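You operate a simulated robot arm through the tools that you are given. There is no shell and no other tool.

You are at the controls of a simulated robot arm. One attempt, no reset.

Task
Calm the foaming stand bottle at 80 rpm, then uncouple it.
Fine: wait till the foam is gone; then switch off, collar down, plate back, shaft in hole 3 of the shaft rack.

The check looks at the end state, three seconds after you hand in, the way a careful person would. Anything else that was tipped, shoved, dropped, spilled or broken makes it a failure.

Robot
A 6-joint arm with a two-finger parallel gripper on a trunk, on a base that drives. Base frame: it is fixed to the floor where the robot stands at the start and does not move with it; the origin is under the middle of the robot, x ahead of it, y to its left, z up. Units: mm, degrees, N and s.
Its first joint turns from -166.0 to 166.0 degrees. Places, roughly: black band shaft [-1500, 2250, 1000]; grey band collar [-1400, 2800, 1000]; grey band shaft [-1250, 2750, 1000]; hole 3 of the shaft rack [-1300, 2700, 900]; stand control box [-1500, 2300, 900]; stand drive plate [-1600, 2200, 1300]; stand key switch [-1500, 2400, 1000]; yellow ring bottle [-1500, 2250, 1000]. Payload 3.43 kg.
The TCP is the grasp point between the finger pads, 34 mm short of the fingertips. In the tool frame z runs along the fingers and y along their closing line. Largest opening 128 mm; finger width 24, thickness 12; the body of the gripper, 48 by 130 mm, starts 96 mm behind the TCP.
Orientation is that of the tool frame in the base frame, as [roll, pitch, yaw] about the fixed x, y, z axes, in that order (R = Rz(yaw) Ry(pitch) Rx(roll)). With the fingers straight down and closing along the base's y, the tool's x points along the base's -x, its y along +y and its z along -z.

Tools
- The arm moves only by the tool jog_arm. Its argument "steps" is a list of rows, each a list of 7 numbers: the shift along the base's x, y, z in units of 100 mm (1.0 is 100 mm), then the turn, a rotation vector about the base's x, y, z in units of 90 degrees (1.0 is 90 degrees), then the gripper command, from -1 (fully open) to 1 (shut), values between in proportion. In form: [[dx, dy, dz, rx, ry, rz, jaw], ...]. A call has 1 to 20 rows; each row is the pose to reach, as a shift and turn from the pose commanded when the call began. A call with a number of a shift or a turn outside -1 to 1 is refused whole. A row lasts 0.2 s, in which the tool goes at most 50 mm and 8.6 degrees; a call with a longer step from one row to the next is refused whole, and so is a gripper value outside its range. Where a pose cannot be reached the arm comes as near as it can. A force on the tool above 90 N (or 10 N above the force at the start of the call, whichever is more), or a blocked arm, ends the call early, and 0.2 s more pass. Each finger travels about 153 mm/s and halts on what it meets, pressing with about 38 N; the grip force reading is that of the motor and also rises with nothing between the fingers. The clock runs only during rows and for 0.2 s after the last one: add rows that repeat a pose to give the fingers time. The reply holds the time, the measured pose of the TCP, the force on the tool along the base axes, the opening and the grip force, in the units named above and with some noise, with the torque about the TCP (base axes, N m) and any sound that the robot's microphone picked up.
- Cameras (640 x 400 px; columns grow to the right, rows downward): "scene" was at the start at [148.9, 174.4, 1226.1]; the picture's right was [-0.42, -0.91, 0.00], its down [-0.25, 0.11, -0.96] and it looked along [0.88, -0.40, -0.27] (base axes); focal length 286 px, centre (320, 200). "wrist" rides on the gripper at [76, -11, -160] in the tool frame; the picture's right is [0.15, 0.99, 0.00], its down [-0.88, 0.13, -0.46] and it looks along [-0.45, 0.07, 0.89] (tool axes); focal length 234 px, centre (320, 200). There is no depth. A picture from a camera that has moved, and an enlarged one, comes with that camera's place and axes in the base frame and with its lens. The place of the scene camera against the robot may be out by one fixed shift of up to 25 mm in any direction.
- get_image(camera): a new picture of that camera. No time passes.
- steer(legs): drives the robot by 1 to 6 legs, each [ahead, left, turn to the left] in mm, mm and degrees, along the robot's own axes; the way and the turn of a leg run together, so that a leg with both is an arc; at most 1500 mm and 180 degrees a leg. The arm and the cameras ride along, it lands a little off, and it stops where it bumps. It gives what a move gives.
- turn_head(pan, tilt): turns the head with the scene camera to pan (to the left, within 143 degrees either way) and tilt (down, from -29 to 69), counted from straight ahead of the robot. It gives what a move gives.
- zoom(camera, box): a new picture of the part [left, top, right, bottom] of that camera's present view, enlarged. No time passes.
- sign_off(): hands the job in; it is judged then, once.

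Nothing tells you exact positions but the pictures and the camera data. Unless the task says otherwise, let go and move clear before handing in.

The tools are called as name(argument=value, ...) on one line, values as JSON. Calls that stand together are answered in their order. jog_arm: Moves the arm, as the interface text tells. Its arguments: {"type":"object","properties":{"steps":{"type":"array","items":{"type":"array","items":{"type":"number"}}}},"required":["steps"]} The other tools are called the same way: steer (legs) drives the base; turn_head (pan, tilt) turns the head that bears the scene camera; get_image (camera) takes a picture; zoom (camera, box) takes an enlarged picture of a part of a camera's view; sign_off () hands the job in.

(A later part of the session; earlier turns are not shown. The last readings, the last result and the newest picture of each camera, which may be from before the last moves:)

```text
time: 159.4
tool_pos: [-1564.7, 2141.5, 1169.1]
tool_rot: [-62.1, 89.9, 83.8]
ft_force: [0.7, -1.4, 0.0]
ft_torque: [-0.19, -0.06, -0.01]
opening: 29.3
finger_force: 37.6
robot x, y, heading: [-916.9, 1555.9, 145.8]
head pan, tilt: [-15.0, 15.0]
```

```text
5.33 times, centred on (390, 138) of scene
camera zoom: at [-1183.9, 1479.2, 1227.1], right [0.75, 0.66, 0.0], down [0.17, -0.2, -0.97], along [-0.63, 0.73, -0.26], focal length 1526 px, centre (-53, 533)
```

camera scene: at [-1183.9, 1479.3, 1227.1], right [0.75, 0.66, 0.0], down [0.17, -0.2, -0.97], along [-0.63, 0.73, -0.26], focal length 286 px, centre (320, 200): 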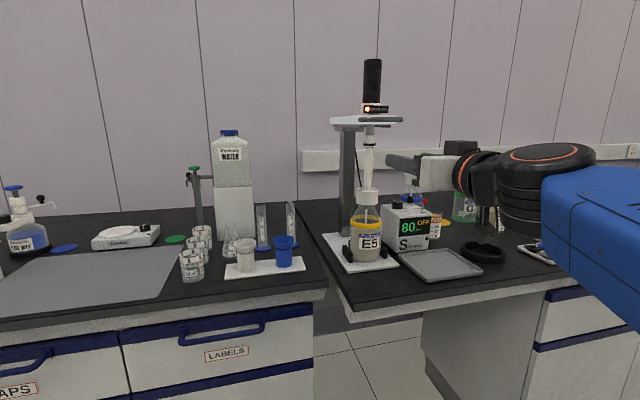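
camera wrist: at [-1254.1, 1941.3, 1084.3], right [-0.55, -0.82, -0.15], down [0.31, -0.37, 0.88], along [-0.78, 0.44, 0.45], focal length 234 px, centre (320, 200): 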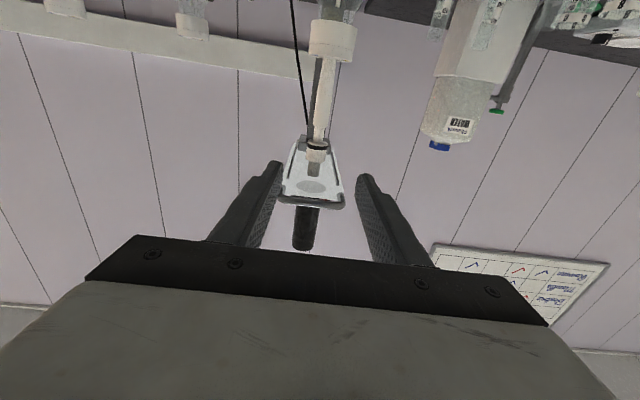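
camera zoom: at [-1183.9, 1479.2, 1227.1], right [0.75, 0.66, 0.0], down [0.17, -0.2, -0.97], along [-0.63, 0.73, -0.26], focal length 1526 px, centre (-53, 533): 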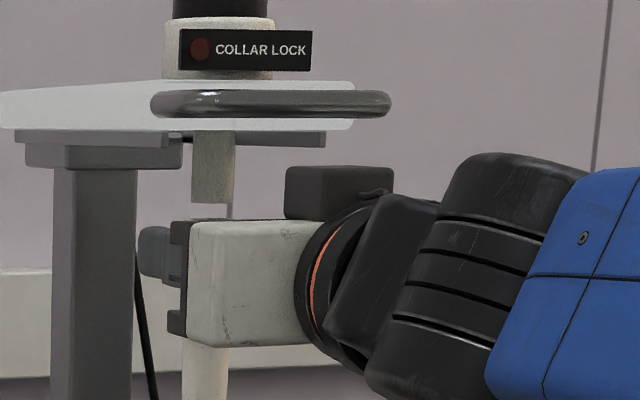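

The spindle end is now clear of the collar. A few more millimetres down until it seats on the shoulder.

jog_arm(steps=[[0, 0, -0.01, 0, 0, 0, 1], [0, 0, -0.02, 0, 0, 0, 1], [0, 0, -0.03, 0, 0, 0, 1]])

jog_arm(steps=[[0, 0, -0.01, 0, 0, 0, 1], [0, 0, -0.02, 0, 0, 0, 1]])

zoom(camera="wrist", box=[240, 110, 400, 210])

zoom(camera="scene", box=[330, 100, 450, 175])

```text
time: 160.2
tool_pos: [-1565.9, 2140.3, 1167.1]
tool_rot: [-58.5, 89.8, 87.5]
ft_force: [0.7, -1.3, -0.3]
ft_torque: [-0.19, -0.06, 0.04]
opening: 29.5
finger_force: 38.3
robot x, y, heading: [-915.8, 1551.3, 146.2]
head pan, tilt: [-15.0, 15.0]
```

```text
time: 160.8
tool_pos: [-1565.9, 2140.1, 1164.4]
tool_rot: [-46.2, 89.9, 100.0]
ft_force: [0.7, -1.2, -1.2]
ft_torque: [-0.21, -0.01, -0.01]
opening: 29.5
finger_force: 37.9
robot x, y, heading: [-911.3, 1553.8, 146.2]
head pan, tilt: [-15.0, 15.0]
```

```text
4.00 times, centred on (320, 160) of wrist
camera zoom: at [-1426.2, 2062.0, 1088.0], right [-0.55, -0.82, -0.15], down [0.31, -0.37, 0.88], along [-0.78, 0.44, 0.45], focal length 937 px, centre (320, 360)
```

zoom: 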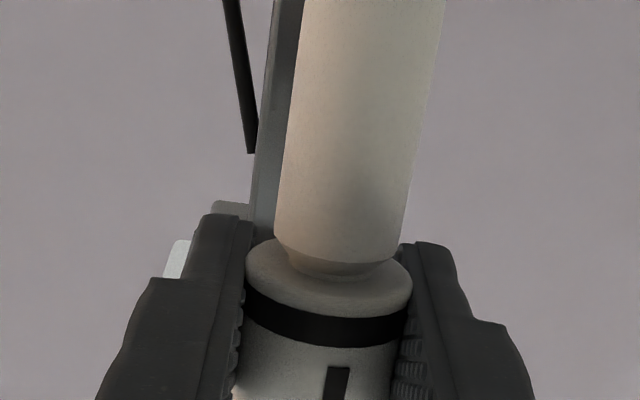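

```text
5.33 times, centred on (390, 138) of scene
camera zoom: at [-1183.9, 1479.2, 1227.1], right [0.75, 0.66, 0.0], down [0.17, -0.2, -0.97], along [-0.63, 0.73, -0.26], focal length 1526 px, centre (-53, 533)
```

zoom: 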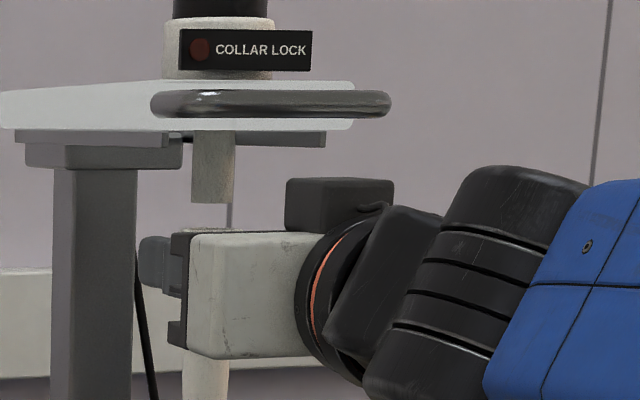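

jog_arm(steps=[[0, 0, -0.01, 0, 0, 0, 1], [0, 0, -0.02, 0, 0, 0, 1], [0, 0, -0.03, 0, 0, 0, 1]])

zoom(camera="wrist", box=[240, 110, 400, 210])

```text
time: 161.6
tool_pos: [-1564.7, 2140.4, 1162.7]
tool_rot: [-41.4, 89.8, 104.7]
ft_force: [-1.1, -2.0, 3.6]
ft_torque: [-0.21, 0.07, 0.02]
opening: 29.4
finger_force: 38.1
robot x, y, heading: [-919.4, 1553.6, 145.9]
head pan, tilt: [-15.0, 15.0]
```

```text
4.00 times, centred on (320, 160) of wrist
camera zoom: at [-1425.8, 2061.5, 1085.6], right [-0.55, -0.82, -0.15], down [0.31, -0.37, 0.88], along [-0.78, 0.44, 0.45], focal length 937 px, centre (320, 360)
```

zoom: 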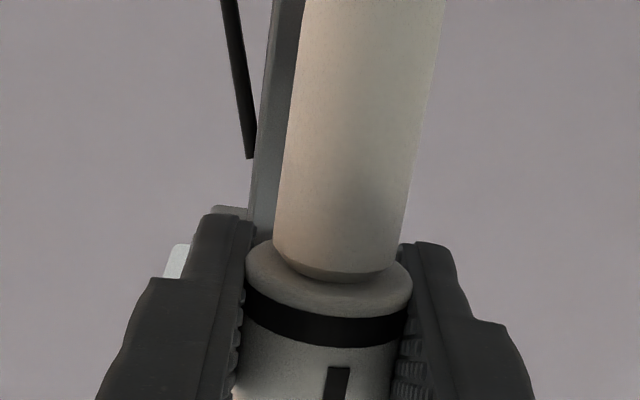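

The collar is fully down on the shoulder (force just 3.6 N). I'll release it and back straight out.

jog_arm(steps=[[0, 0, 0, 0, 0, 0, 0.4], [0, 0, 0, 0, 0, 0, 0], [0, 0, 0, 0, 0, 0, 0], [0.3, -0.2, 0, 0, 0, 0, 0], [0.6, -0.4, 0, 0, 0, 0, 0], [0.91, -0.61, 0, 0, 0, 0, 0]])

zoom(camera="scene", box=[320, 95, 440, 170])

get_image(camera="wrist")

```text
time: 163.0
tool_pos: [-1475.5, 2078.7, 1161.6]
tool_rot: [-63.5, 89.9, 82.5]
ft_force: [-0.3, -0.6, 0.0]
ft_torque: [0.02, 0.05, 0.0]
opening: 64.0
finger_force: 0.1
robot x, y, heading: [-916.3, 1555.3, 146.0]
head pan, tilt: [-15.0, 15.0]
```

```text
5.33 times, centred on (380, 132) of scene
camera zoom: at [-1184.1, 1479.5, 1227.1], right [0.75, 0.66, 0.0], down [0.17, -0.2, -0.97], along [-0.63, 0.73, -0.26], focal length 1526 px, centre (0, 560)
```

zoom: 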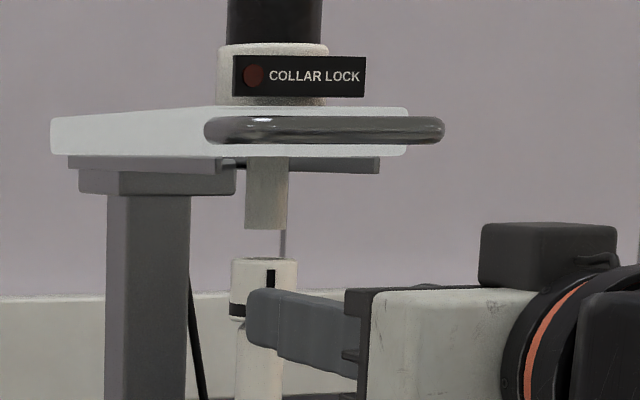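

```text
taken
camera wrist: at [-1336.0, 1999.5, 1085.1], right [-0.55, -0.82, -0.15], down [0.31, -0.36, 0.88], along [-0.78, 0.44, 0.45], focal length 234 px, centre (320, 200)
```

wrist: 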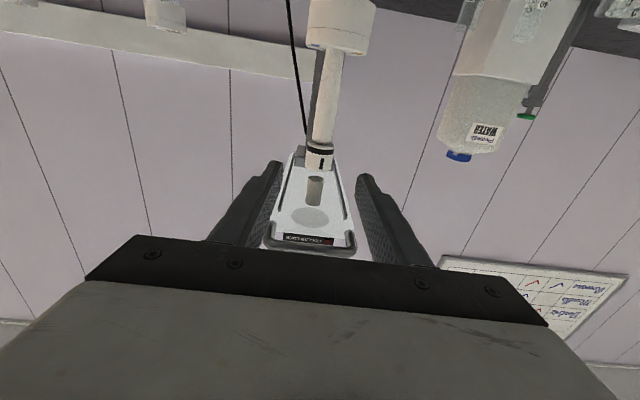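

The collar stays down with a clear gap to the spindle. Next I'll look at the plate handle, which I need to push toward the wall.

zoom(camera="wrist", box=[240, 130, 400, 260])

zoom(camera="scene", box=[310, 50, 450, 137])

```text
3.08 times, centred on (320, 195) of wrist
camera zoom: at [-1336.0, 1999.5, 1085.1], right [-0.55, -0.82, -0.15], down [0.31, -0.36, 0.88], along [-0.78, 0.44, 0.45], focal length 720 px, centre (320, 215)
```

zoom: 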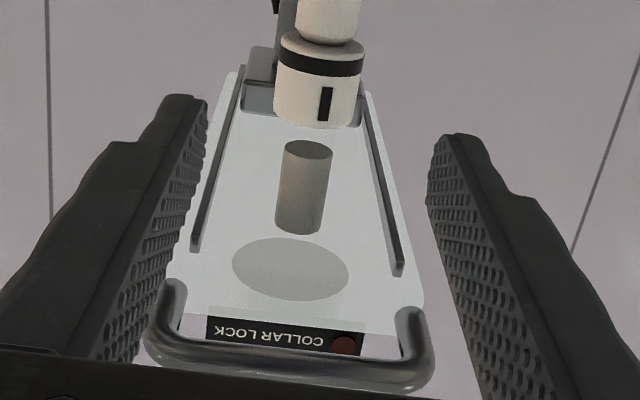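

```text
4.57 times, centred on (380, 94) of scene
camera zoom: at [-1184.1, 1479.5, 1227.1], right [0.75, 0.66, 0.0], down [0.17, -0.2, -0.97], along [-0.63, 0.73, -0.26], focal length 1308 px, centre (46, 687)
```

zoom: 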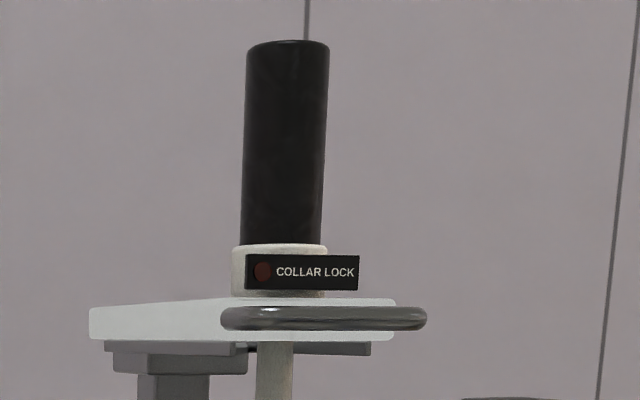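

The handle is a U-bar at about n=781 ahead of me, z≈1235, centred on the stand axis. I'll back off, rise to handle height and set the fingers 40 mm apart for a stable two-point push.

jog_arm(steps=[[0.25, -0.165, 0, 0, 0, 0, 0.1], [0.5, -0.33, 0, 0, 0, 0, 0.375], [0.5, -0.33, 0.4, 0, 0, 0, 0.375], [0.5, -0.33, 0.73, 0, 0, 0, 0.375], [0.5, -0.33, 0.73, 0, 0, 0, 0.375]])

get_image(camera="wrist")

zoom(camera="scene", box=[310, 70, 470, 170])

```text
time: 164.2
tool_pos: [-1422.6, 2044.7, 1234.6]
tool_rot: [-57.2, 89.8, 88.8]
ft_force: [-0.2, -0.5, -0.5]
ft_torque: [0.0, 0.02, -0.03]
opening: 40.0
finger_force: 0.0
robot x, y, heading: [-915.0, 1555.5, 146.0]
head pan, tilt: [-15.0, 15.0]
```

```text
taken
camera wrist: at [-1283.4, 1966.3, 1157.8], right [-0.55, -0.82, -0.15], down [0.31, -0.37, 0.88], along [-0.78, 0.44, 0.45], focal length 234 px, centre (320, 200)
```

wrist: 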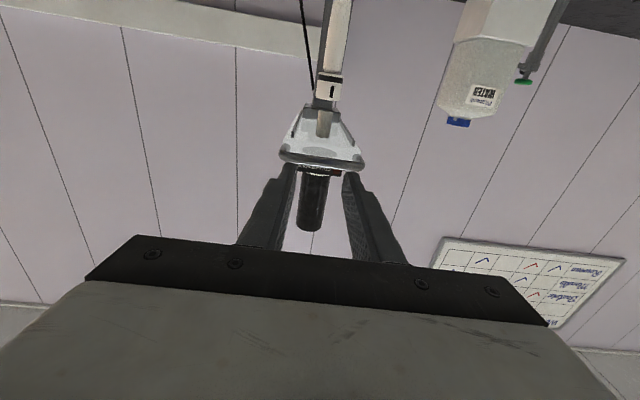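

```text
4.00 times, centred on (390, 120) of scene
camera zoom: at [-1183.9, 1479.2, 1227.1], right [0.75, 0.66, 0.0], down [0.17, -0.2, -0.97], along [-0.63, 0.73, -0.26], focal length 1144 px, centre (40, 520)
```

zoom: 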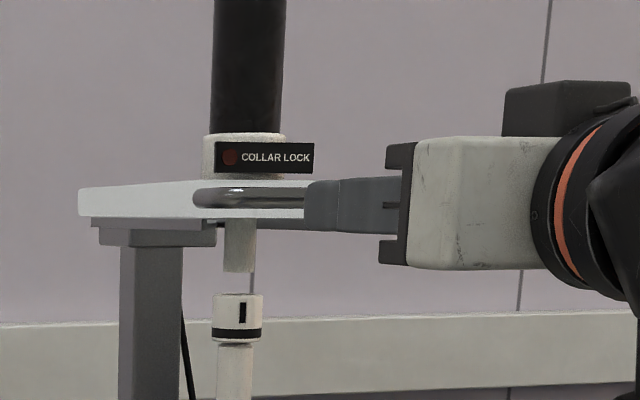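

The fingertips are level with the handle and centred. I'll advance to contact and push gently.

jog_arm(steps=[[-0.09, 0.04, 0, 0, 0, 0, 0.375], [-0.18, 0.1, 0, 0, 0, 0, 0.375], [-0.26, 0.15, 0, 0, 0, 0, 0.375], [-0.34, 0.21, 0, 0, 0, 0, 0.375], [-0.43, 0.265, 0, 0, 0, 0, 0.375], [-0.51, 0.32, 0, 0, 0, 0, 0.375]])

zoom(camera="wrist", box=[240, 100, 400, 200])

zoom(camera="scene", box=[310, 70, 470, 170])

```text
time: 165.6
tool_pos: [-1474.7, 2076.9, 1233.0]
tool_rot: [-49.7, 89.8, 96.2]
ft_force: [1.4, -2.5, 2.7]
ft_torque: [0.12, 0.04, -0.05]
opening: 39.6
finger_force: 0.2
robot x, y, heading: [-918.8, 1555.2, 146.1]
head pan, tilt: [-15.0, 15.0]
```

```text
4.00 times, centred on (320, 150) of wrist
camera zoom: at [-1335.6, 1998.8, 1157.7], right [-0.55, -0.82, -0.15], down [0.31, -0.37, 0.88], along [-0.78, 0.44, 0.45], focal length 937 px, centre (320, 400)
```

zoom: 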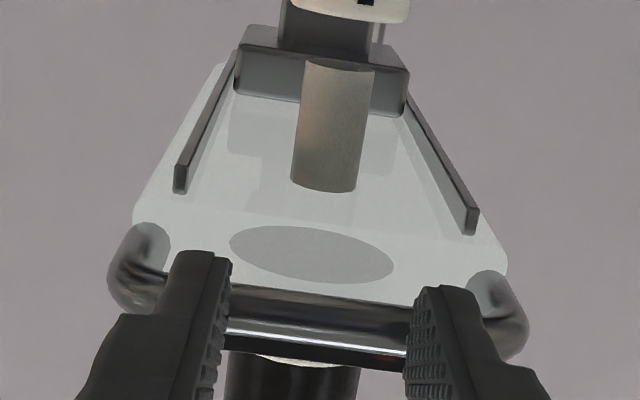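

```text
4.00 times, centred on (390, 120) of scene
camera zoom: at [-1183.7, 1479.1, 1227.1], right [0.75, 0.66, 0.0], down [0.17, -0.2, -0.97], along [-0.63, 0.73, -0.26], focal length 1144 px, centre (40, 520)
```

zoom: 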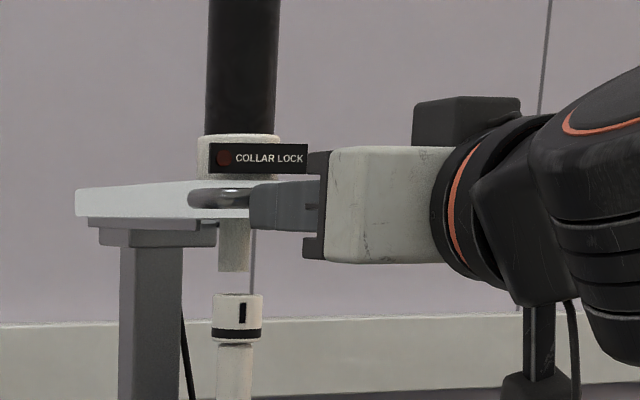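

Contact made and the plate is sliding easily (about 3 N). I'll keep pushing back in steps.

jog_arm(steps=[[-0.08, 0.056, 0, 0, 0, 0, 0.375], [-0.166, 0.111, 0, 0, 0, 0, 0.375], [-0.249, 0.167, 0, 0, 0, 0, 0.375], [-0.332, 0.222, 0, 0, 0, 0, 0.375], [-0.4, 0.267, 0, 0, 0, 0, 0.375]])

zoom(camera="wrist", box=[240, 100, 400, 200])

zoom(camera="scene", box=[310, 70, 470, 170])

```text
time: 166.8
tool_pos: [-1515.8, 2103.9, 1235.7]
tool_rot: [-49.3, 89.7, 96.8]
ft_force: [0.2, -0.2, -0.1]
ft_torque: [0.01, 0.02, 0.02]
opening: 39.9
finger_force: 0.1
robot x, y, heading: [-917.7, 1555.6, 146.2]
head pan, tilt: [-15.0, 15.0]
```

```text
4.00 times, centred on (320, 150) of wrist
camera zoom: at [-1376.8, 2025.5, 1158.6], right [-0.55, -0.82, -0.15], down [0.31, -0.37, 0.88], along [-0.78, 0.44, 0.45], focal length 937 px, centre (320, 400)
```

zoom: 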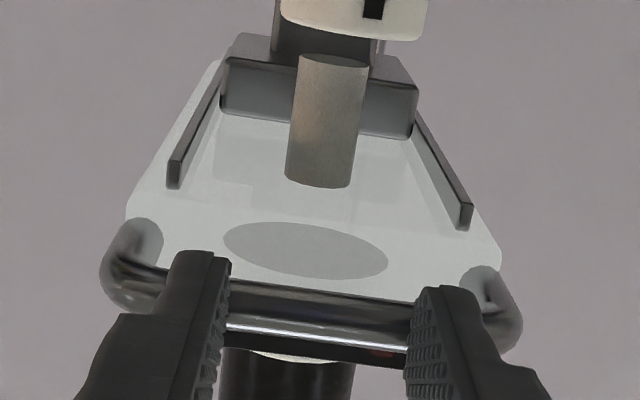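

```text
4.00 times, centred on (390, 120) of scene
camera zoom: at [-1183.9, 1479.3, 1227.1], right [0.75, 0.66, 0.0], down [0.17, -0.2, -0.97], along [-0.63, 0.73, -0.26], focal length 1144 px, centre (40, 520)
```

zoom: 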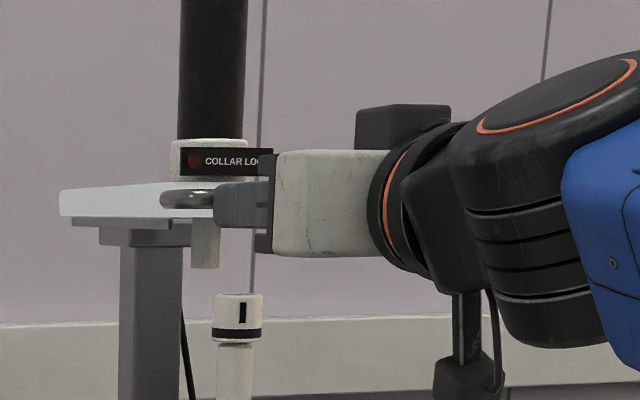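

jog_arm(steps=[[-0.08, 0.056, 0, 0, 0, 0, 0.375], [-0.166, 0.111, 0, 0, 0, 0, 0.375], [-0.249, 0.167, 0, 0, 0, 0, 0.375]])

zoom(camera="wrist", box=[240, 100, 400, 200])

zoom(camera="scene", box=[310, 70, 470, 170])

```text
time: 167.6
tool_pos: [-1540.2, 2121.1, 1232.9]
tool_rot: [-59.3, 89.8, 86.8]
ft_force: [0.9, -1.2, -0.3]
ft_torque: [0.04, -0.03, 0.01]
opening: 39.7
finger_force: 0.0
robot x, y, heading: [-918.3, 1554.0, 146.2]
head pan, tilt: [-15.0, 15.0]
```

```text
4.00 times, centred on (320, 150) of wrist
camera zoom: at [-1400.7, 2042.6, 1157.4], right [-0.55, -0.82, -0.15], down [0.31, -0.37, 0.88], along [-0.78, 0.44, 0.45], focal length 937 px, centre (320, 400)
```

zoom: 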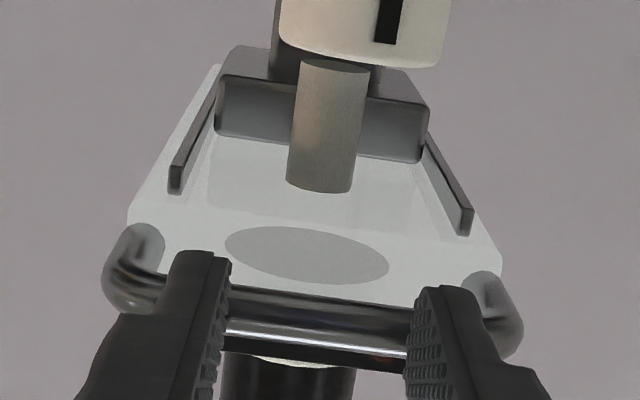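

```text
4.00 times, centred on (390, 120) of scene
camera zoom: at [-1183.9, 1479.2, 1227.1], right [0.75, 0.66, 0.0], down [0.17, -0.2, -0.97], along [-0.63, 0.73, -0.26], focal length 1144 px, centre (40, 520)
```

zoom: 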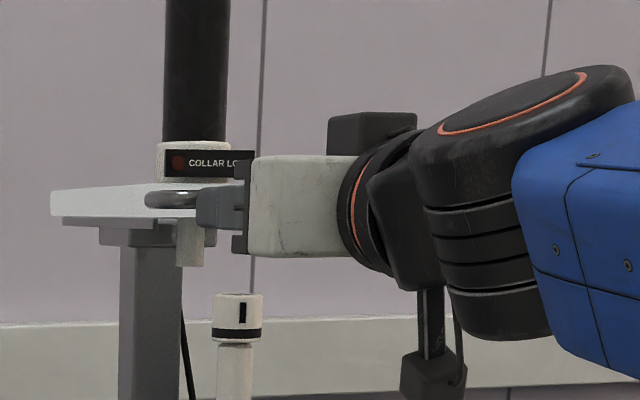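

jog_arm(steps=[[-0.08, 0.056, 0, 0, 0, 0, 0.375], [-0.166, 0.111, 0, 0, 0, 0, 0.375], [-0.249, 0.167, 0, 0, 0, 0, 0.375]])

zoom(camera="wrist", box=[240, 100, 400, 200])

zoom(camera="scene", box=[310, 70, 470, 170])

```text
time: 168.4
tool_pos: [-1564.5, 2137.7, 1235.4]
tool_rot: [-50.9, 89.8, 95.2]
ft_force: [0.0, -0.2, -0.2]
ft_torque: [-0.03, 0.0, 0.0]
opening: 39.7
finger_force: 0.0
robot x, y, heading: [-915.6, 1558.6, 145.8]
head pan, tilt: [-15.0, 15.0]
```

```text
4.00 times, centred on (320, 150) of wrist
camera zoom: at [-1425.4, 2059.0, 1158.2], right [-0.55, -0.82, -0.15], down [0.31, -0.37, 0.88], along [-0.78, 0.44, 0.45], focal length 937 px, centre (320, 400)
```

zoom: 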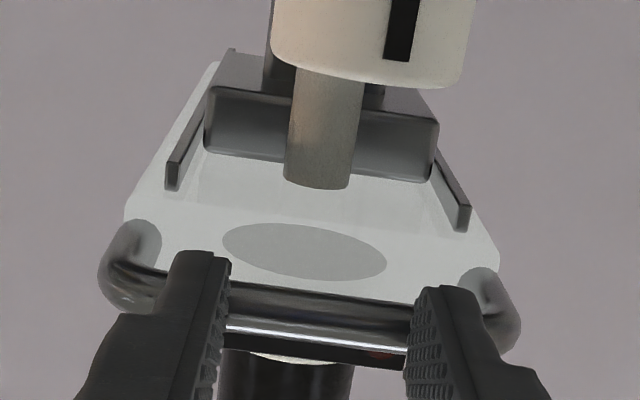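

```text
4.00 times, centred on (390, 120) of scene
camera zoom: at [-1183.9, 1479.3, 1227.1], right [0.75, 0.66, 0.0], down [0.17, -0.2, -0.97], along [-0.63, 0.73, -0.26], focal length 1144 px, centre (40, 520)
```

zoom: 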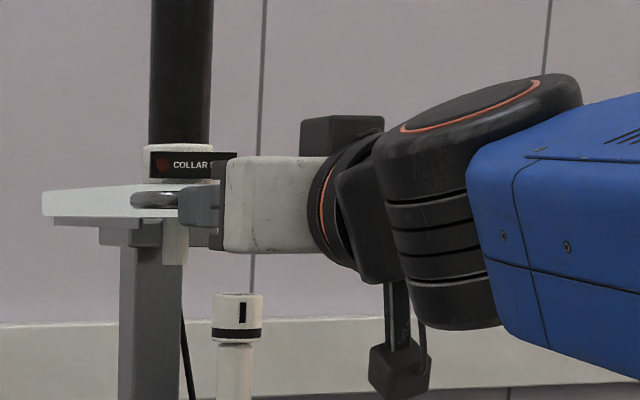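

jog_arm(steps=[[-0.07, 0.046, 0, 0, 0, 0, 0.375], [-0.14, 0.093, 0, 0, 0, 0, 0.375], [-0.2, 0.134, 0, 0, 0, 0, 0.375]])

zoom(camera="wrist", box=[240, 100, 400, 200])

zoom(camera="scene", box=[310, 70, 470, 170])

```text
time: 169.2
tool_pos: [-1584.2, 2150.8, 1234.6]
tool_rot: [-50.9, 89.7, 95.1]
ft_force: [1.3, -0.6, 0.3]
ft_torque: [0.01, 0.02, -0.04]
opening: 40.5
finger_force: 0.2
robot x, y, heading: [-918.0, 1556.5, 146.4]
head pan, tilt: [-15.0, 15.0]
```

```text
4.00 times, centred on (320, 150) of wrist
camera zoom: at [-1445.9, 2073.1, 1158.2], right [-0.55, -0.82, -0.15], down [0.31, -0.37, 0.88], along [-0.78, 0.44, 0.45], focal length 937 px, centre (320, 400)
```

zoom: 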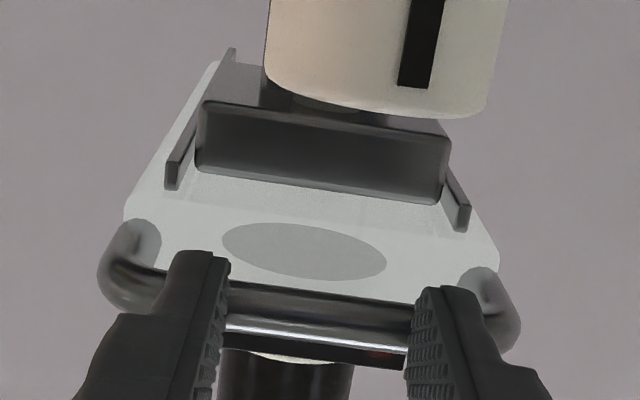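

```text
4.00 times, centred on (390, 120) of scene
camera zoom: at [-1183.9, 1479.3, 1227.1], right [0.75, 0.66, 0.0], down [0.17, -0.2, -0.97], along [-0.63, 0.73, -0.26], focal length 1144 px, centre (40, 520)
```

zoom: 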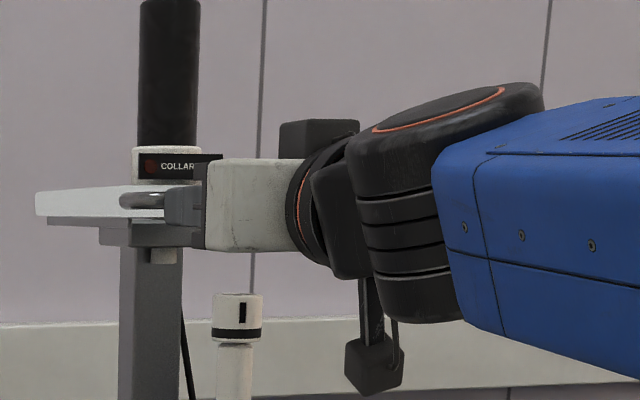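

jog_arm(steps=[[-0.07, 0.046, 0, 0, 0, 0, 0.375], [-0.14, 0.093, 0, 0, 0, 0, 0.375], [-0.2, 0.134, 0, 0, 0, 0, 0.375]])

zoom(camera="wrist", box=[240, 100, 400, 200])

zoom(camera="scene", box=[310, 70, 470, 170])

```text
time: 169.8
tool_pos: [-1592.4, 2156.2, 1234.3]
tool_rot: [-39.8, 89.7, 106.2]
ft_force: [27.5, -18.4, -1.1]
ft_torque: [-0.15, 0.14, -0.72]
opening: 40.7
finger_force: 0.9
robot x, y, heading: [-915.3, 1553.6, 146.0]
head pan, tilt: [-15.0, 15.0]
stopped in row 3: the force on the tool passed its limit at 112 N (the readings are from after the stop); the commanded pose is now the measured one
```

```text
4.00 times, centred on (320, 150) of wrist
camera zoom: at [-1453.4, 2077.7, 1158.2], right [-0.55, -0.82, -0.15], down [0.31, -0.37, 0.88], along [-0.77, 0.44, 0.45], focal length 937 px, centre (320, 400)
```

zoom: 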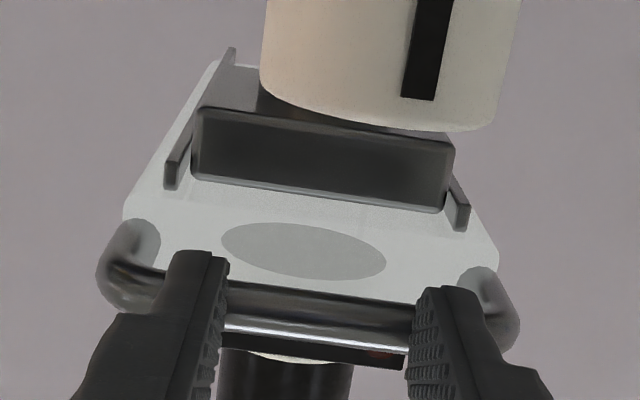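

```text
4.00 times, centred on (390, 120) of scene
camera zoom: at [-1181.6, 1478.0, 1227.3], right [0.75, 0.66, 0.0], down [0.17, -0.19, -0.97], along [-0.63, 0.73, -0.26], focal length 1144 px, centre (40, 520)
```

zoom: 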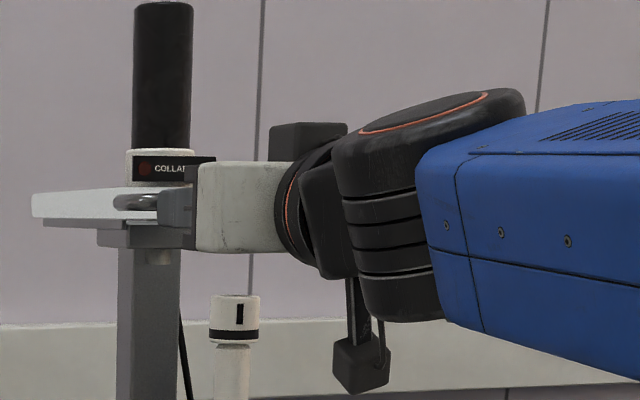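

The plate reached its back stop. I'll back the gripper off straight and check the plate stays back and nothing moved.

jog_arm(steps=[[0.1, -0.067, 0, 0, 0, 0, 0.375], [0.4, -0.267, 0, 0, 0, 0, 0.375], [0.7, -0.467, 0, 0, 0, 0, 0.375], [1, -0.668, 0, 0, 0, 0, 0.375]])

jog_arm(steps=[[0.35, -0.234, 0, 0, 0, 0, 0.2], [0.7, -0.468, 0, 0, 0, 0, 0], [0.85, -0.568, 0, 0, 0, 0, 0]])

get_image(camera="scene")

zoom(camera="scene", box=[310, 80, 470, 180])

get_image(camera="wrist")

```text
time: 170.8
tool_pos: [-1495.0, 2092.1, 1233.2]
tool_rot: [-109.3, 89.7, 36.8]
ft_force: [0.2, 0.3, -1.0]
ft_torque: [0.02, 0.03, 0.03]
opening: 39.9
finger_force: 0.0
robot x, y, heading: [-920.2, 1552.2, 146.1]
head pan, tilt: [-15.0, 15.0]
```

```text
time: 171.6
tool_pos: [-1409.2, 2035.1, 1232.5]
tool_rot: [-107.7, 89.9, 38.3]
ft_force: [-0.4, 0.2, -0.4]
ft_torque: [0.01, 0.01, -0.01]
opening: 63.6
finger_force: 0.1
robot x, y, heading: [-917.8, 1556.1, 146.3]
head pan, tilt: [-15.0, 15.0]
```

```text
taken
camera scene: at [-1183.2, 1479.0, 1227.1], right [0.75, 0.66, 0.0], down [0.17, -0.2, -0.97], along [-0.63, 0.73, -0.26], focal length 286 px, centre (320, 200)
```

scene: 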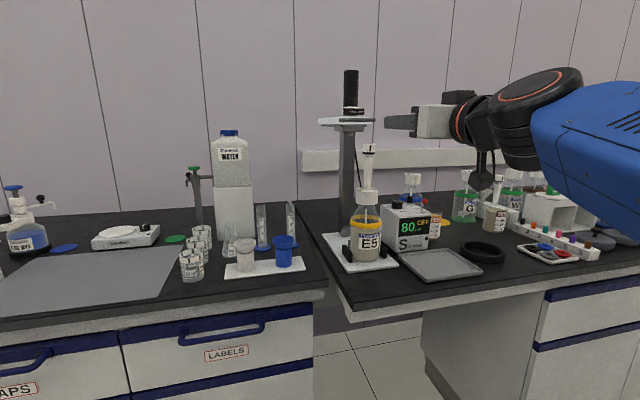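

```text
4.00 times, centred on (390, 130) of scene
camera zoom: at [-1183.2, 1479.0, 1227.1], right [0.75, 0.66, 0.0], down [0.17, -0.2, -0.97], along [-0.63, 0.73, -0.26], focal length 1144 px, centre (40, 480)
```

zoom: 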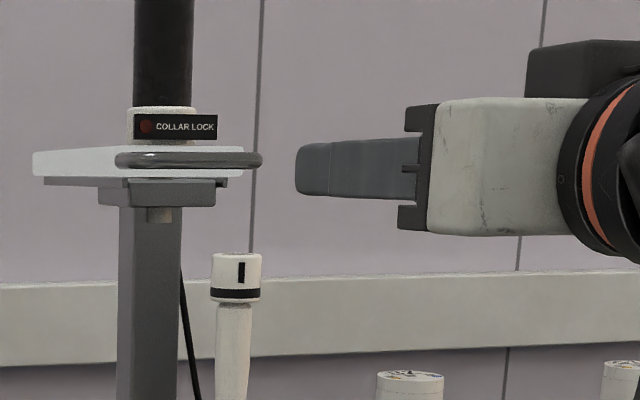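

```text
taken
camera wrist: at [-1269.8, 1956.3, 1156.4], right [-0.55, -0.82, -0.15], down [0.3, -0.36, 0.88], along [-0.78, 0.44, 0.45], focal length 234 px, centre (320, 200)
```

wrist: 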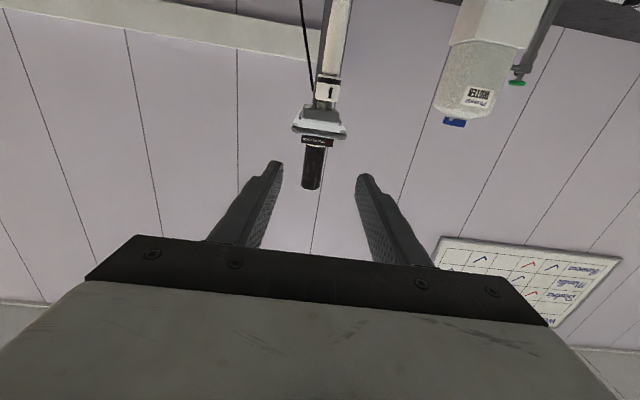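

The plate is parked at the back and the shaft is free. Before grasping it I need to understand the rack (which hole is 3, spacing, neighbours), so I'll zoom in on it.

zoom(camera="scene", box=[440, 160, 560, 235])

turn_head(pan=-30, tilt=15)

get_image(camera="scene")

```text
5.33 times, centred on (500, 198) of scene
camera zoom: at [-1183.2, 1479.0, 1227.1], right [0.75, 0.66, 0.0], down [0.17, -0.2, -0.97], along [-0.63, 0.73, -0.26], focal length 1526 px, centre (-640, 213)
```

zoom: 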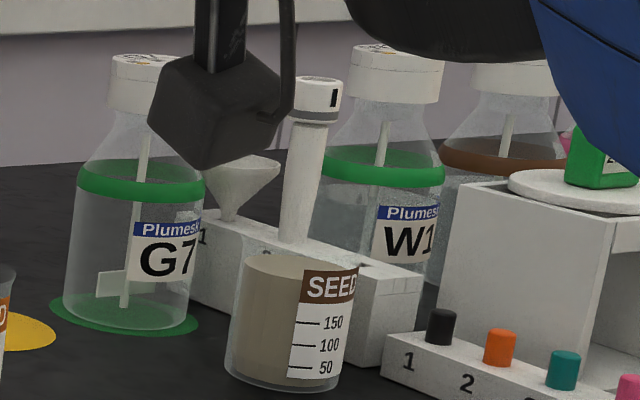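

```text
time: 172.4
tool_pos: [-1408.9, 2034.6, 1232.4]
tool_rot: [-88.2, 89.7, 57.6]
ft_force: [0.4, -0.4, -0.3]
ft_torque: [0.02, -0.02, -0.03]
opening: 64.5
finger_force: 0.1
robot x, y, heading: [-914.5, 1551.8, 146.2]
head pan, tilt: [-30.0, 15.0]
```

```text
taken
camera scene: at [-1162.9, 1492.3, 1227.1], right [0.9, 0.44, 0.0], down [0.11, -0.23, -0.97], along [-0.42, 0.87, -0.26], focal length 286 px, centre (320, 200)
```

scene: 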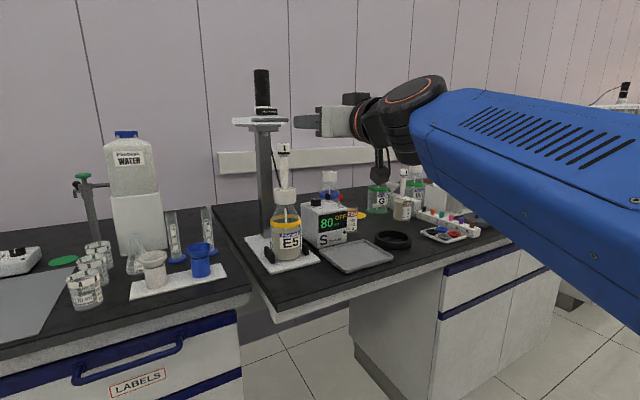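

Hole 3 is the rack hole nearest me (hole 2 holds the grey-band shaft, the funnel is in hole 1), with bottle W1 and the SEED beaker close by. I'll pick the shaft with the gripper pitched about 40° down so the wrist camera stays high, holding the shaft body below the collar.

jog_arm(steps=[[0, 0, 0, -0.05, -0.074, 0, 0], [0, 0, -0.1, -0.1, -0.148, 0, 0], [0, 0, -0.3, -0.15, -0.222, 0, 0], [0, 0, -0.5, -0.2, -0.296, 0, 0], [0, 0, -0.6, -0.247, -0.369, 0, 0]])

jog_arm(steps=[[0, 0, -0.2, 0, 0, 0, 0], [0, 0, -0.45, 0, 0, 0, 0], [0, 0, -0.57, 0, 0, 0, 0], [0, 0, -0.57, 0, 0, 0, 0]])

turn_head(pan=-15, tilt=15)

get_image(camera="wrist")

zoom(camera="scene", box=[310, 110, 470, 210])

```text
time: 173.6
tool_pos: [-1409.1, 2033.3, 1173.7]
tool_rot: [-179.6, 50.0, -33.5]
ft_force: [0.5, 0.1, 0.7]
ft_torque: [-0.01, -0.02, -0.02]
opening: 64.0
finger_force: 0.2
robot x, y, heading: [-914.0, 1555.2, 146.1]
head pan, tilt: [-30.0, 15.0]
```

```text
time: 174.6
tool_pos: [-1409.8, 2035.0, 1115.3]
tool_rot: [-179.6, 50.0, -33.5]
ft_force: [0.1, 0.1, 0.3]
ft_torque: [0.01, 0.0, -0.03]
opening: 64.2
finger_force: 0.1
robot x, y, heading: [-915.8, 1550.0, 146.1]
head pan, tilt: [-30.0, 15.0]
```

```text
time: 175.4
tool_pos: [-1409.2, 2034.7, 1117.3]
tool_rot: [-179.6, 50.0, -33.5]
ft_force: [-0.4, -0.5, 0.5]
ft_torque: [0.03, -0.01, -0.05]
opening: 63.9
finger_force: 0.0
robot x, y, heading: [-916.9, 1554.6, 146.0]
head pan, tilt: [-15.0, 15.0]
```

```text
taken
camera wrist: at [-1261.2, 1949.4, 1159.8], right [-0.47, -0.87, -0.12], down [-0.25, 0.01, 0.97], along [-0.84, 0.49, -0.23], focal length 234 px, centre (320, 200)
```

wrist: 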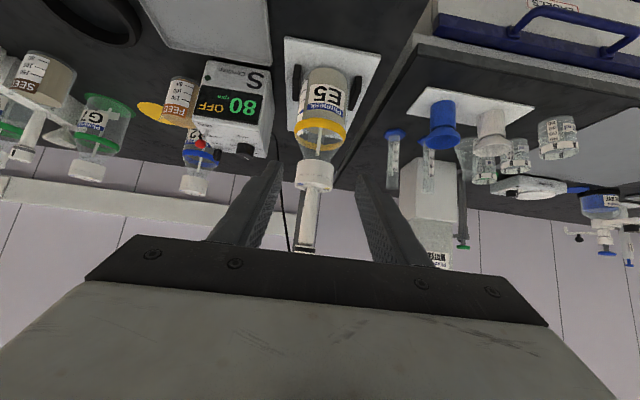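

```text
4.00 times, centred on (390, 160) of scene
camera zoom: at [-1183.1, 1478.9, 1227.1], right [0.75, 0.66, 0.0], down [0.17, -0.2, -0.97], along [-0.63, 0.73, -0.26], focal length 1144 px, centre (40, 360)
```

zoom: 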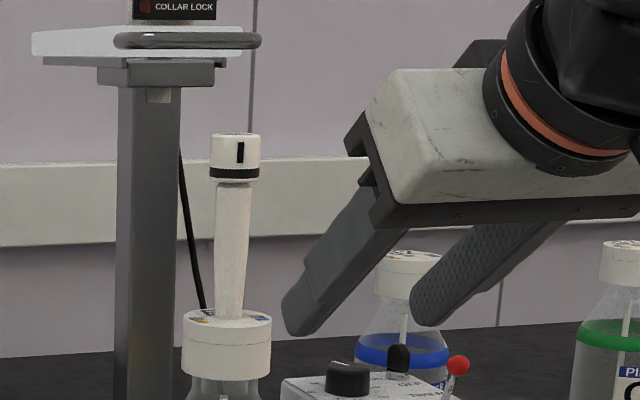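

The shaft lies between the open fingers' path. Advancing in two stages.

jog_arm(steps=[[-0.35, 0.235, 0, 0, 0, 0, 0], [-0.7, 0.47, 0, 0, 0, 0, 0], [-0.98, 0.655, 0, 0, 0, 0, 0], [-0.98, 0.655, 0, 0, 0, 0, 0]])

get_image(camera="wrist")

zoom(camera="scene", box=[310, 110, 470, 210])

```text
time: 176.4
tool_pos: [-1509.2, 2098.1, 1114.6]
tool_rot: [-179.6, 50.0, -33.5]
ft_force: [-0.2, 0.6, -0.3]
ft_torque: [0.02, 0.0, -0.01]
opening: 64.1
finger_force: 0.1
robot x, y, heading: [-917.7, 1553.4, 146.2]
head pan, tilt: [-15.0, 15.0]
```

```text
taken
camera wrist: at [-1360.5, 2014.3, 1159.6], right [-0.47, -0.87, -0.12], down [-0.25, 0.01, 0.97], along [-0.84, 0.49, -0.23], focal length 234 px, centre (320, 200)
```

wrist: 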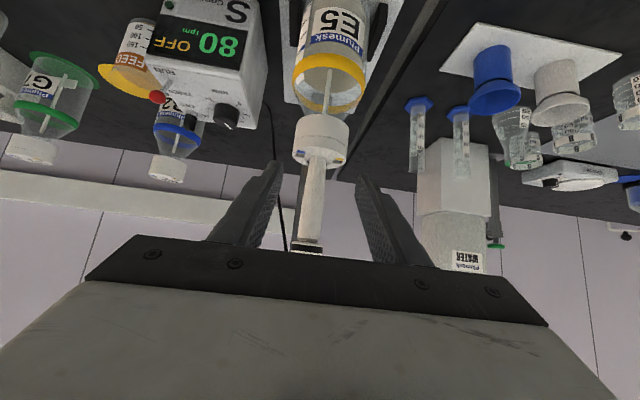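

```text
4.00 times, centred on (390, 160) of scene
camera zoom: at [-1183.1, 1478.8, 1227.1], right [0.75, 0.66, 0.0], down [0.17, -0.2, -0.97], along [-0.63, 0.73, -0.26], focal length 1144 px, centre (40, 360)
```

zoom: 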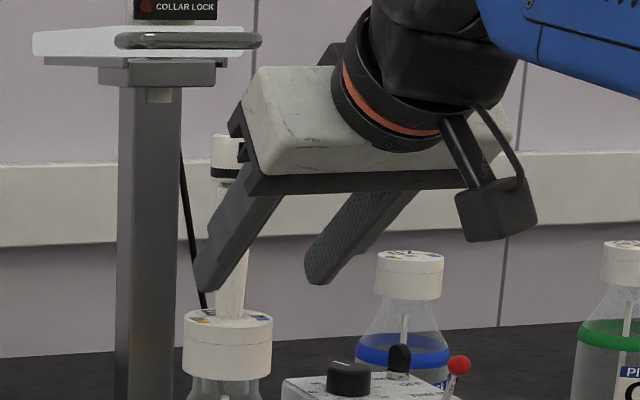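

zoom(camera="wrist", box=[240, 120, 400, 250])

```text
3.08 times, centred on (320, 185) of wrist
camera zoom: at [-1360.5, 2014.3, 1159.6], right [-0.47, -0.87, -0.12], down [-0.25, 0.01, 0.97], along [-0.84, 0.49, -0.23], focal length 720 px, centre (320, 246)
```

zoom: 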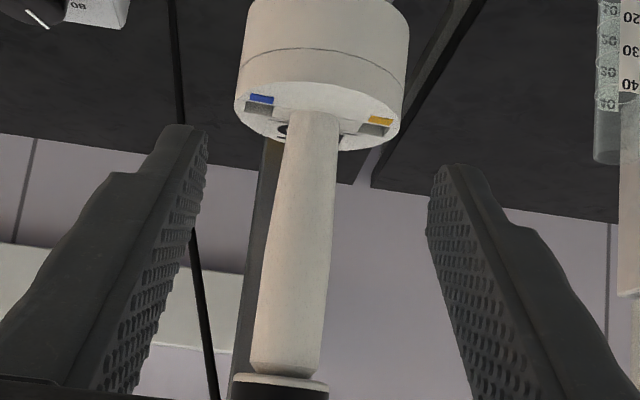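

The shaft is aligned within about 1 mm. Advancing the last 56 mm and checking before closing.

jog_arm(steps=[[-0.15, 0.105, 0, 0, 0, 0, 0], [-0.31, 0.215, 0, 0, 0, 0, 0], [-0.46, 0.32, 0, 0, 0, 0, 0], [-0.46, 0.32, 0, 0, 0, 0, 0]])

zoom(camera="wrist", box=[240, 120, 400, 250])

zoom(camera="scene", box=[310, 110, 470, 210])

```text
time: 177.4
tool_pos: [-1553.5, 2132.6, 1116.0]
tool_rot: [-179.7, 50.2, -33.5]
ft_force: [-0.7, -0.7, -0.2]
ft_torque: [-0.01, 0.02, -0.03]
opening: 63.8
finger_force: 0.1
robot x, y, heading: [-917.2, 1554.7, 146.4]
head pan, tilt: [-15.0, 15.0]
```

```text
3.08 times, centred on (320, 185) of wrist
camera zoom: at [-1405.2, 2047.1, 1159.8], right [-0.47, -0.87, -0.12], down [-0.25, 0.01, 0.97], along [-0.84, 0.49, -0.23], focal length 720 px, centre (320, 246)
```

zoom: 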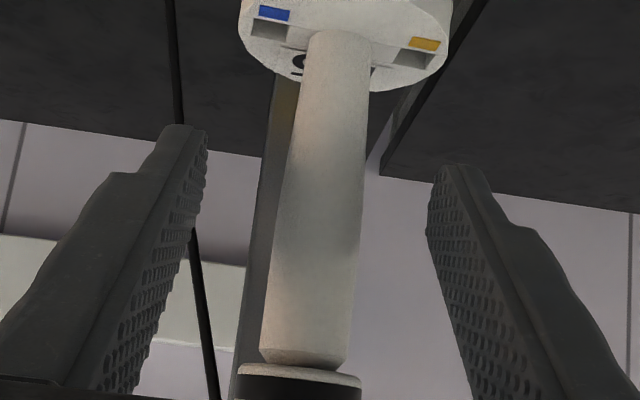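

```text
4.00 times, centred on (390, 160) of scene
camera zoom: at [-1183.2, 1478.9, 1227.1], right [0.75, 0.66, 0.0], down [0.17, -0.2, -0.97], along [-0.63, 0.73, -0.26], focal length 1144 px, centre (40, 360)
```

zoom: 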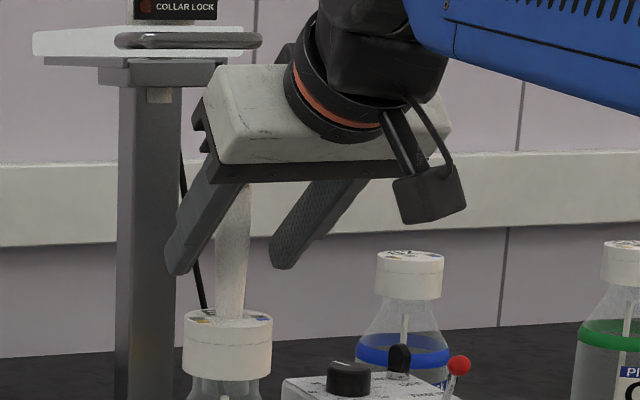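

The shaft is between the fingers, about 14 mm beyond the TCP and well below the collar. Closing on it now.

jog_arm(steps=[[-0.008, -0.012, 0, 0, 0, 0, 0.3], [-0.008, -0.012, 0, 0, 0, 0, 0.6], [-0.008, -0.012, 0, 0, 0, 0, 1], [-0.008, -0.012, 0, 0, 0, 0, 1], [-0.008, -0.012, 0, 0, 0, 0, 1]])

zoom(camera="wrist", box=[240, 120, 400, 250])

zoom(camera="scene", box=[310, 110, 470, 210])

```text
time: 178.6
tool_pos: [-1556.0, 2131.1, 1115.8]
tool_rot: [-179.7, 50.0, -33.5]
ft_force: [0.0, 0.1, 0.4]
ft_torque: [0.02, -0.01, 0.01]
opening: 21.1
finger_force: 38.1
robot x, y, heading: [-919.2, 1553.0, 146.3]
head pan, tilt: [-15.0, 15.0]
```

```text
3.08 times, centred on (320, 185) of wrist
camera zoom: at [-1406.1, 2045.9, 1159.6], right [-0.47, -0.87, -0.12], down [-0.25, 0.01, 0.97], along [-0.84, 0.49, -0.23], focal length 720 px, centre (320, 246)
```

zoom: 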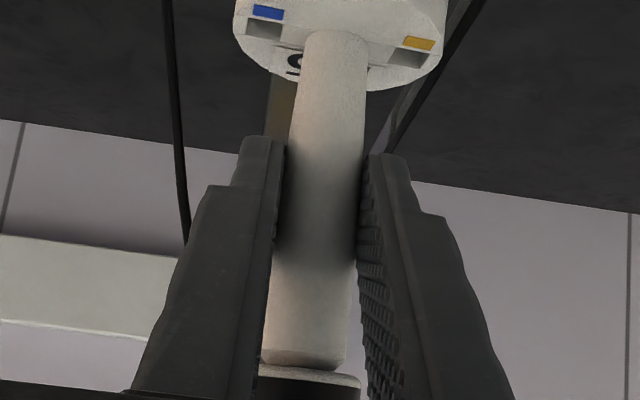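

```text
4.00 times, centred on (390, 160) of scene
camera zoom: at [-1183.2, 1478.9, 1227.1], right [0.75, 0.66, 0.0], down [0.17, -0.2, -0.97], along [-0.63, 0.73, -0.26], focal length 1144 px, centre (40, 360)
```

zoom: 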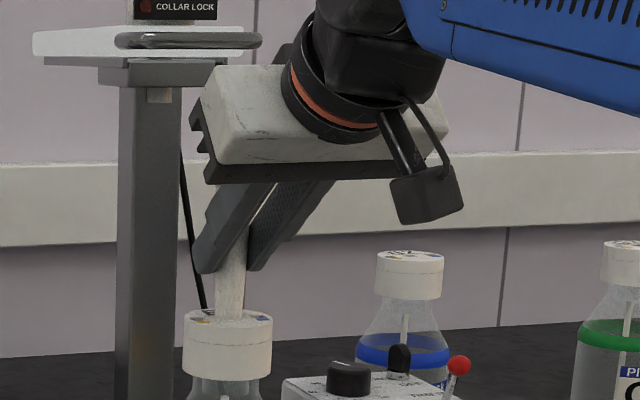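

Gripped at 21 mm with zero side load. Lifting straight up slowly.

jog_arm(steps=[[0, 0, 0.03, 0, 0, 0, 1], [0, 0, 0.07, 0, 0, 0, 1], [0, 0, 0.12, 0, 0, 0, 1], [0, 0, 0.17, 0, 0, 0, 1], [0, 0, 0.22, 0, 0, 0, 1]])

zoom(camera="wrist", box=[240, 120, 400, 250])

zoom(camera="scene", box=[310, 110, 470, 210])

```text
time: 179.8
tool_pos: [-1554.9, 2131.0, 1138.7]
tool_rot: [-179.7, 50.0, -33.5]
ft_force: [0.5, -0.8, -1.2]
ft_torque: [0.02, -0.04, -0.01]
opening: 21.3
finger_force: 38.3
robot x, y, heading: [-919.9, 1551.7, 146.2]
head pan, tilt: [-15.0, 15.0]
```

```text
3.08 times, centred on (320, 185) of wrist
camera zoom: at [-1406.4, 2046.0, 1182.2], right [-0.47, -0.87, -0.12], down [-0.25, 0.01, 0.97], along [-0.84, 0.49, -0.23], focal length 720 px, centre (320, 246)
```

zoom: 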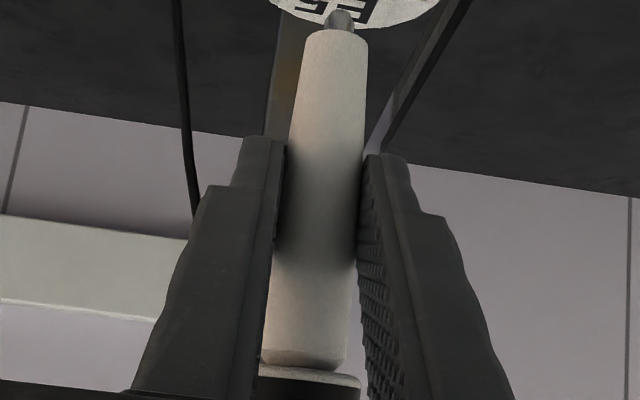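

```text
4.00 times, centred on (390, 160) of scene
camera zoom: at [-1183.2, 1478.9, 1227.1], right [0.75, 0.66, 0.0], down [0.17, -0.2, -0.97], along [-0.63, 0.73, -0.26], focal length 1144 px, centre (40, 360)
```

zoom: 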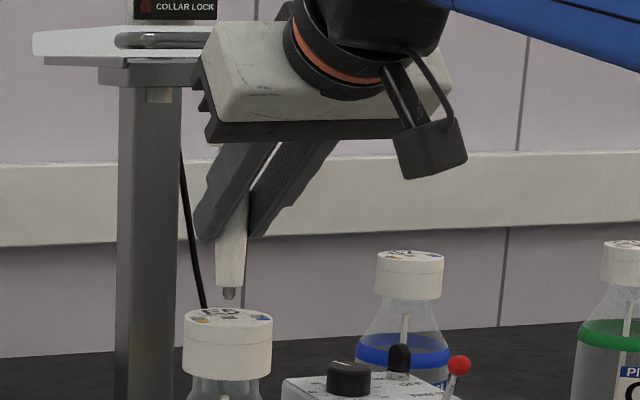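

The shaft is out of the cap; it ends in a small metal tip. I'll lift further and retreat from the stand before driving to the rack.

jog_arm(steps=[[0, 0, 0.2, 0, 0, 0, 1], [0.1, -0.067, 0.35, 0, 0, 0, 1], [0.4, -0.267, 0.45, 0, 0, 0, 1], [0.7, -0.467, 0.45, 0, 0, 0, 1], [1, -0.668, 0.45, 0, 0, 0, 1]])

get_image(camera="scene")

get_image(camera="wrist")

```text
time: 181.0
tool_pos: [-1456.4, 2065.0, 1182.3]
tool_rot: [-179.8, 50.1, -33.7]
ft_force: [-0.6, -0.4, -0.6]
ft_torque: [0.02, -0.03, -0.01]
opening: 21.4
finger_force: 38.1
robot x, y, heading: [-912.8, 1553.7, 146.0]
head pan, tilt: [-15.0, 15.0]
```

```text
taken
camera scene: at [-1183.5, 1479.2, 1227.1], right [0.75, 0.66, 0.0], down [0.17, -0.2, -0.97], along [-0.63, 0.73, -0.26], focal length 286 px, centre (320, 200)
```

scene: 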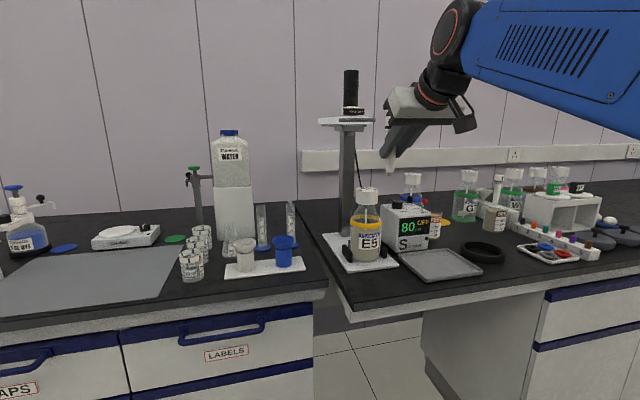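

```text
taken
camera wrist: at [-1308.6, 1980.7, 1226.0], right [-0.47, -0.87, -0.12], down [-0.25, 0.01, 0.97], along [-0.84, 0.49, -0.23], focal length 234 px, centre (320, 200)
```

wrist: 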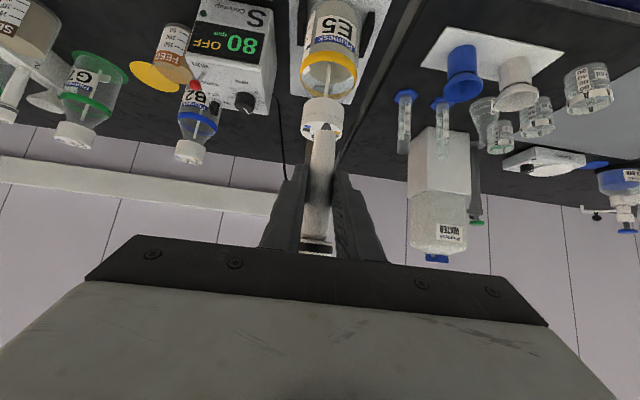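

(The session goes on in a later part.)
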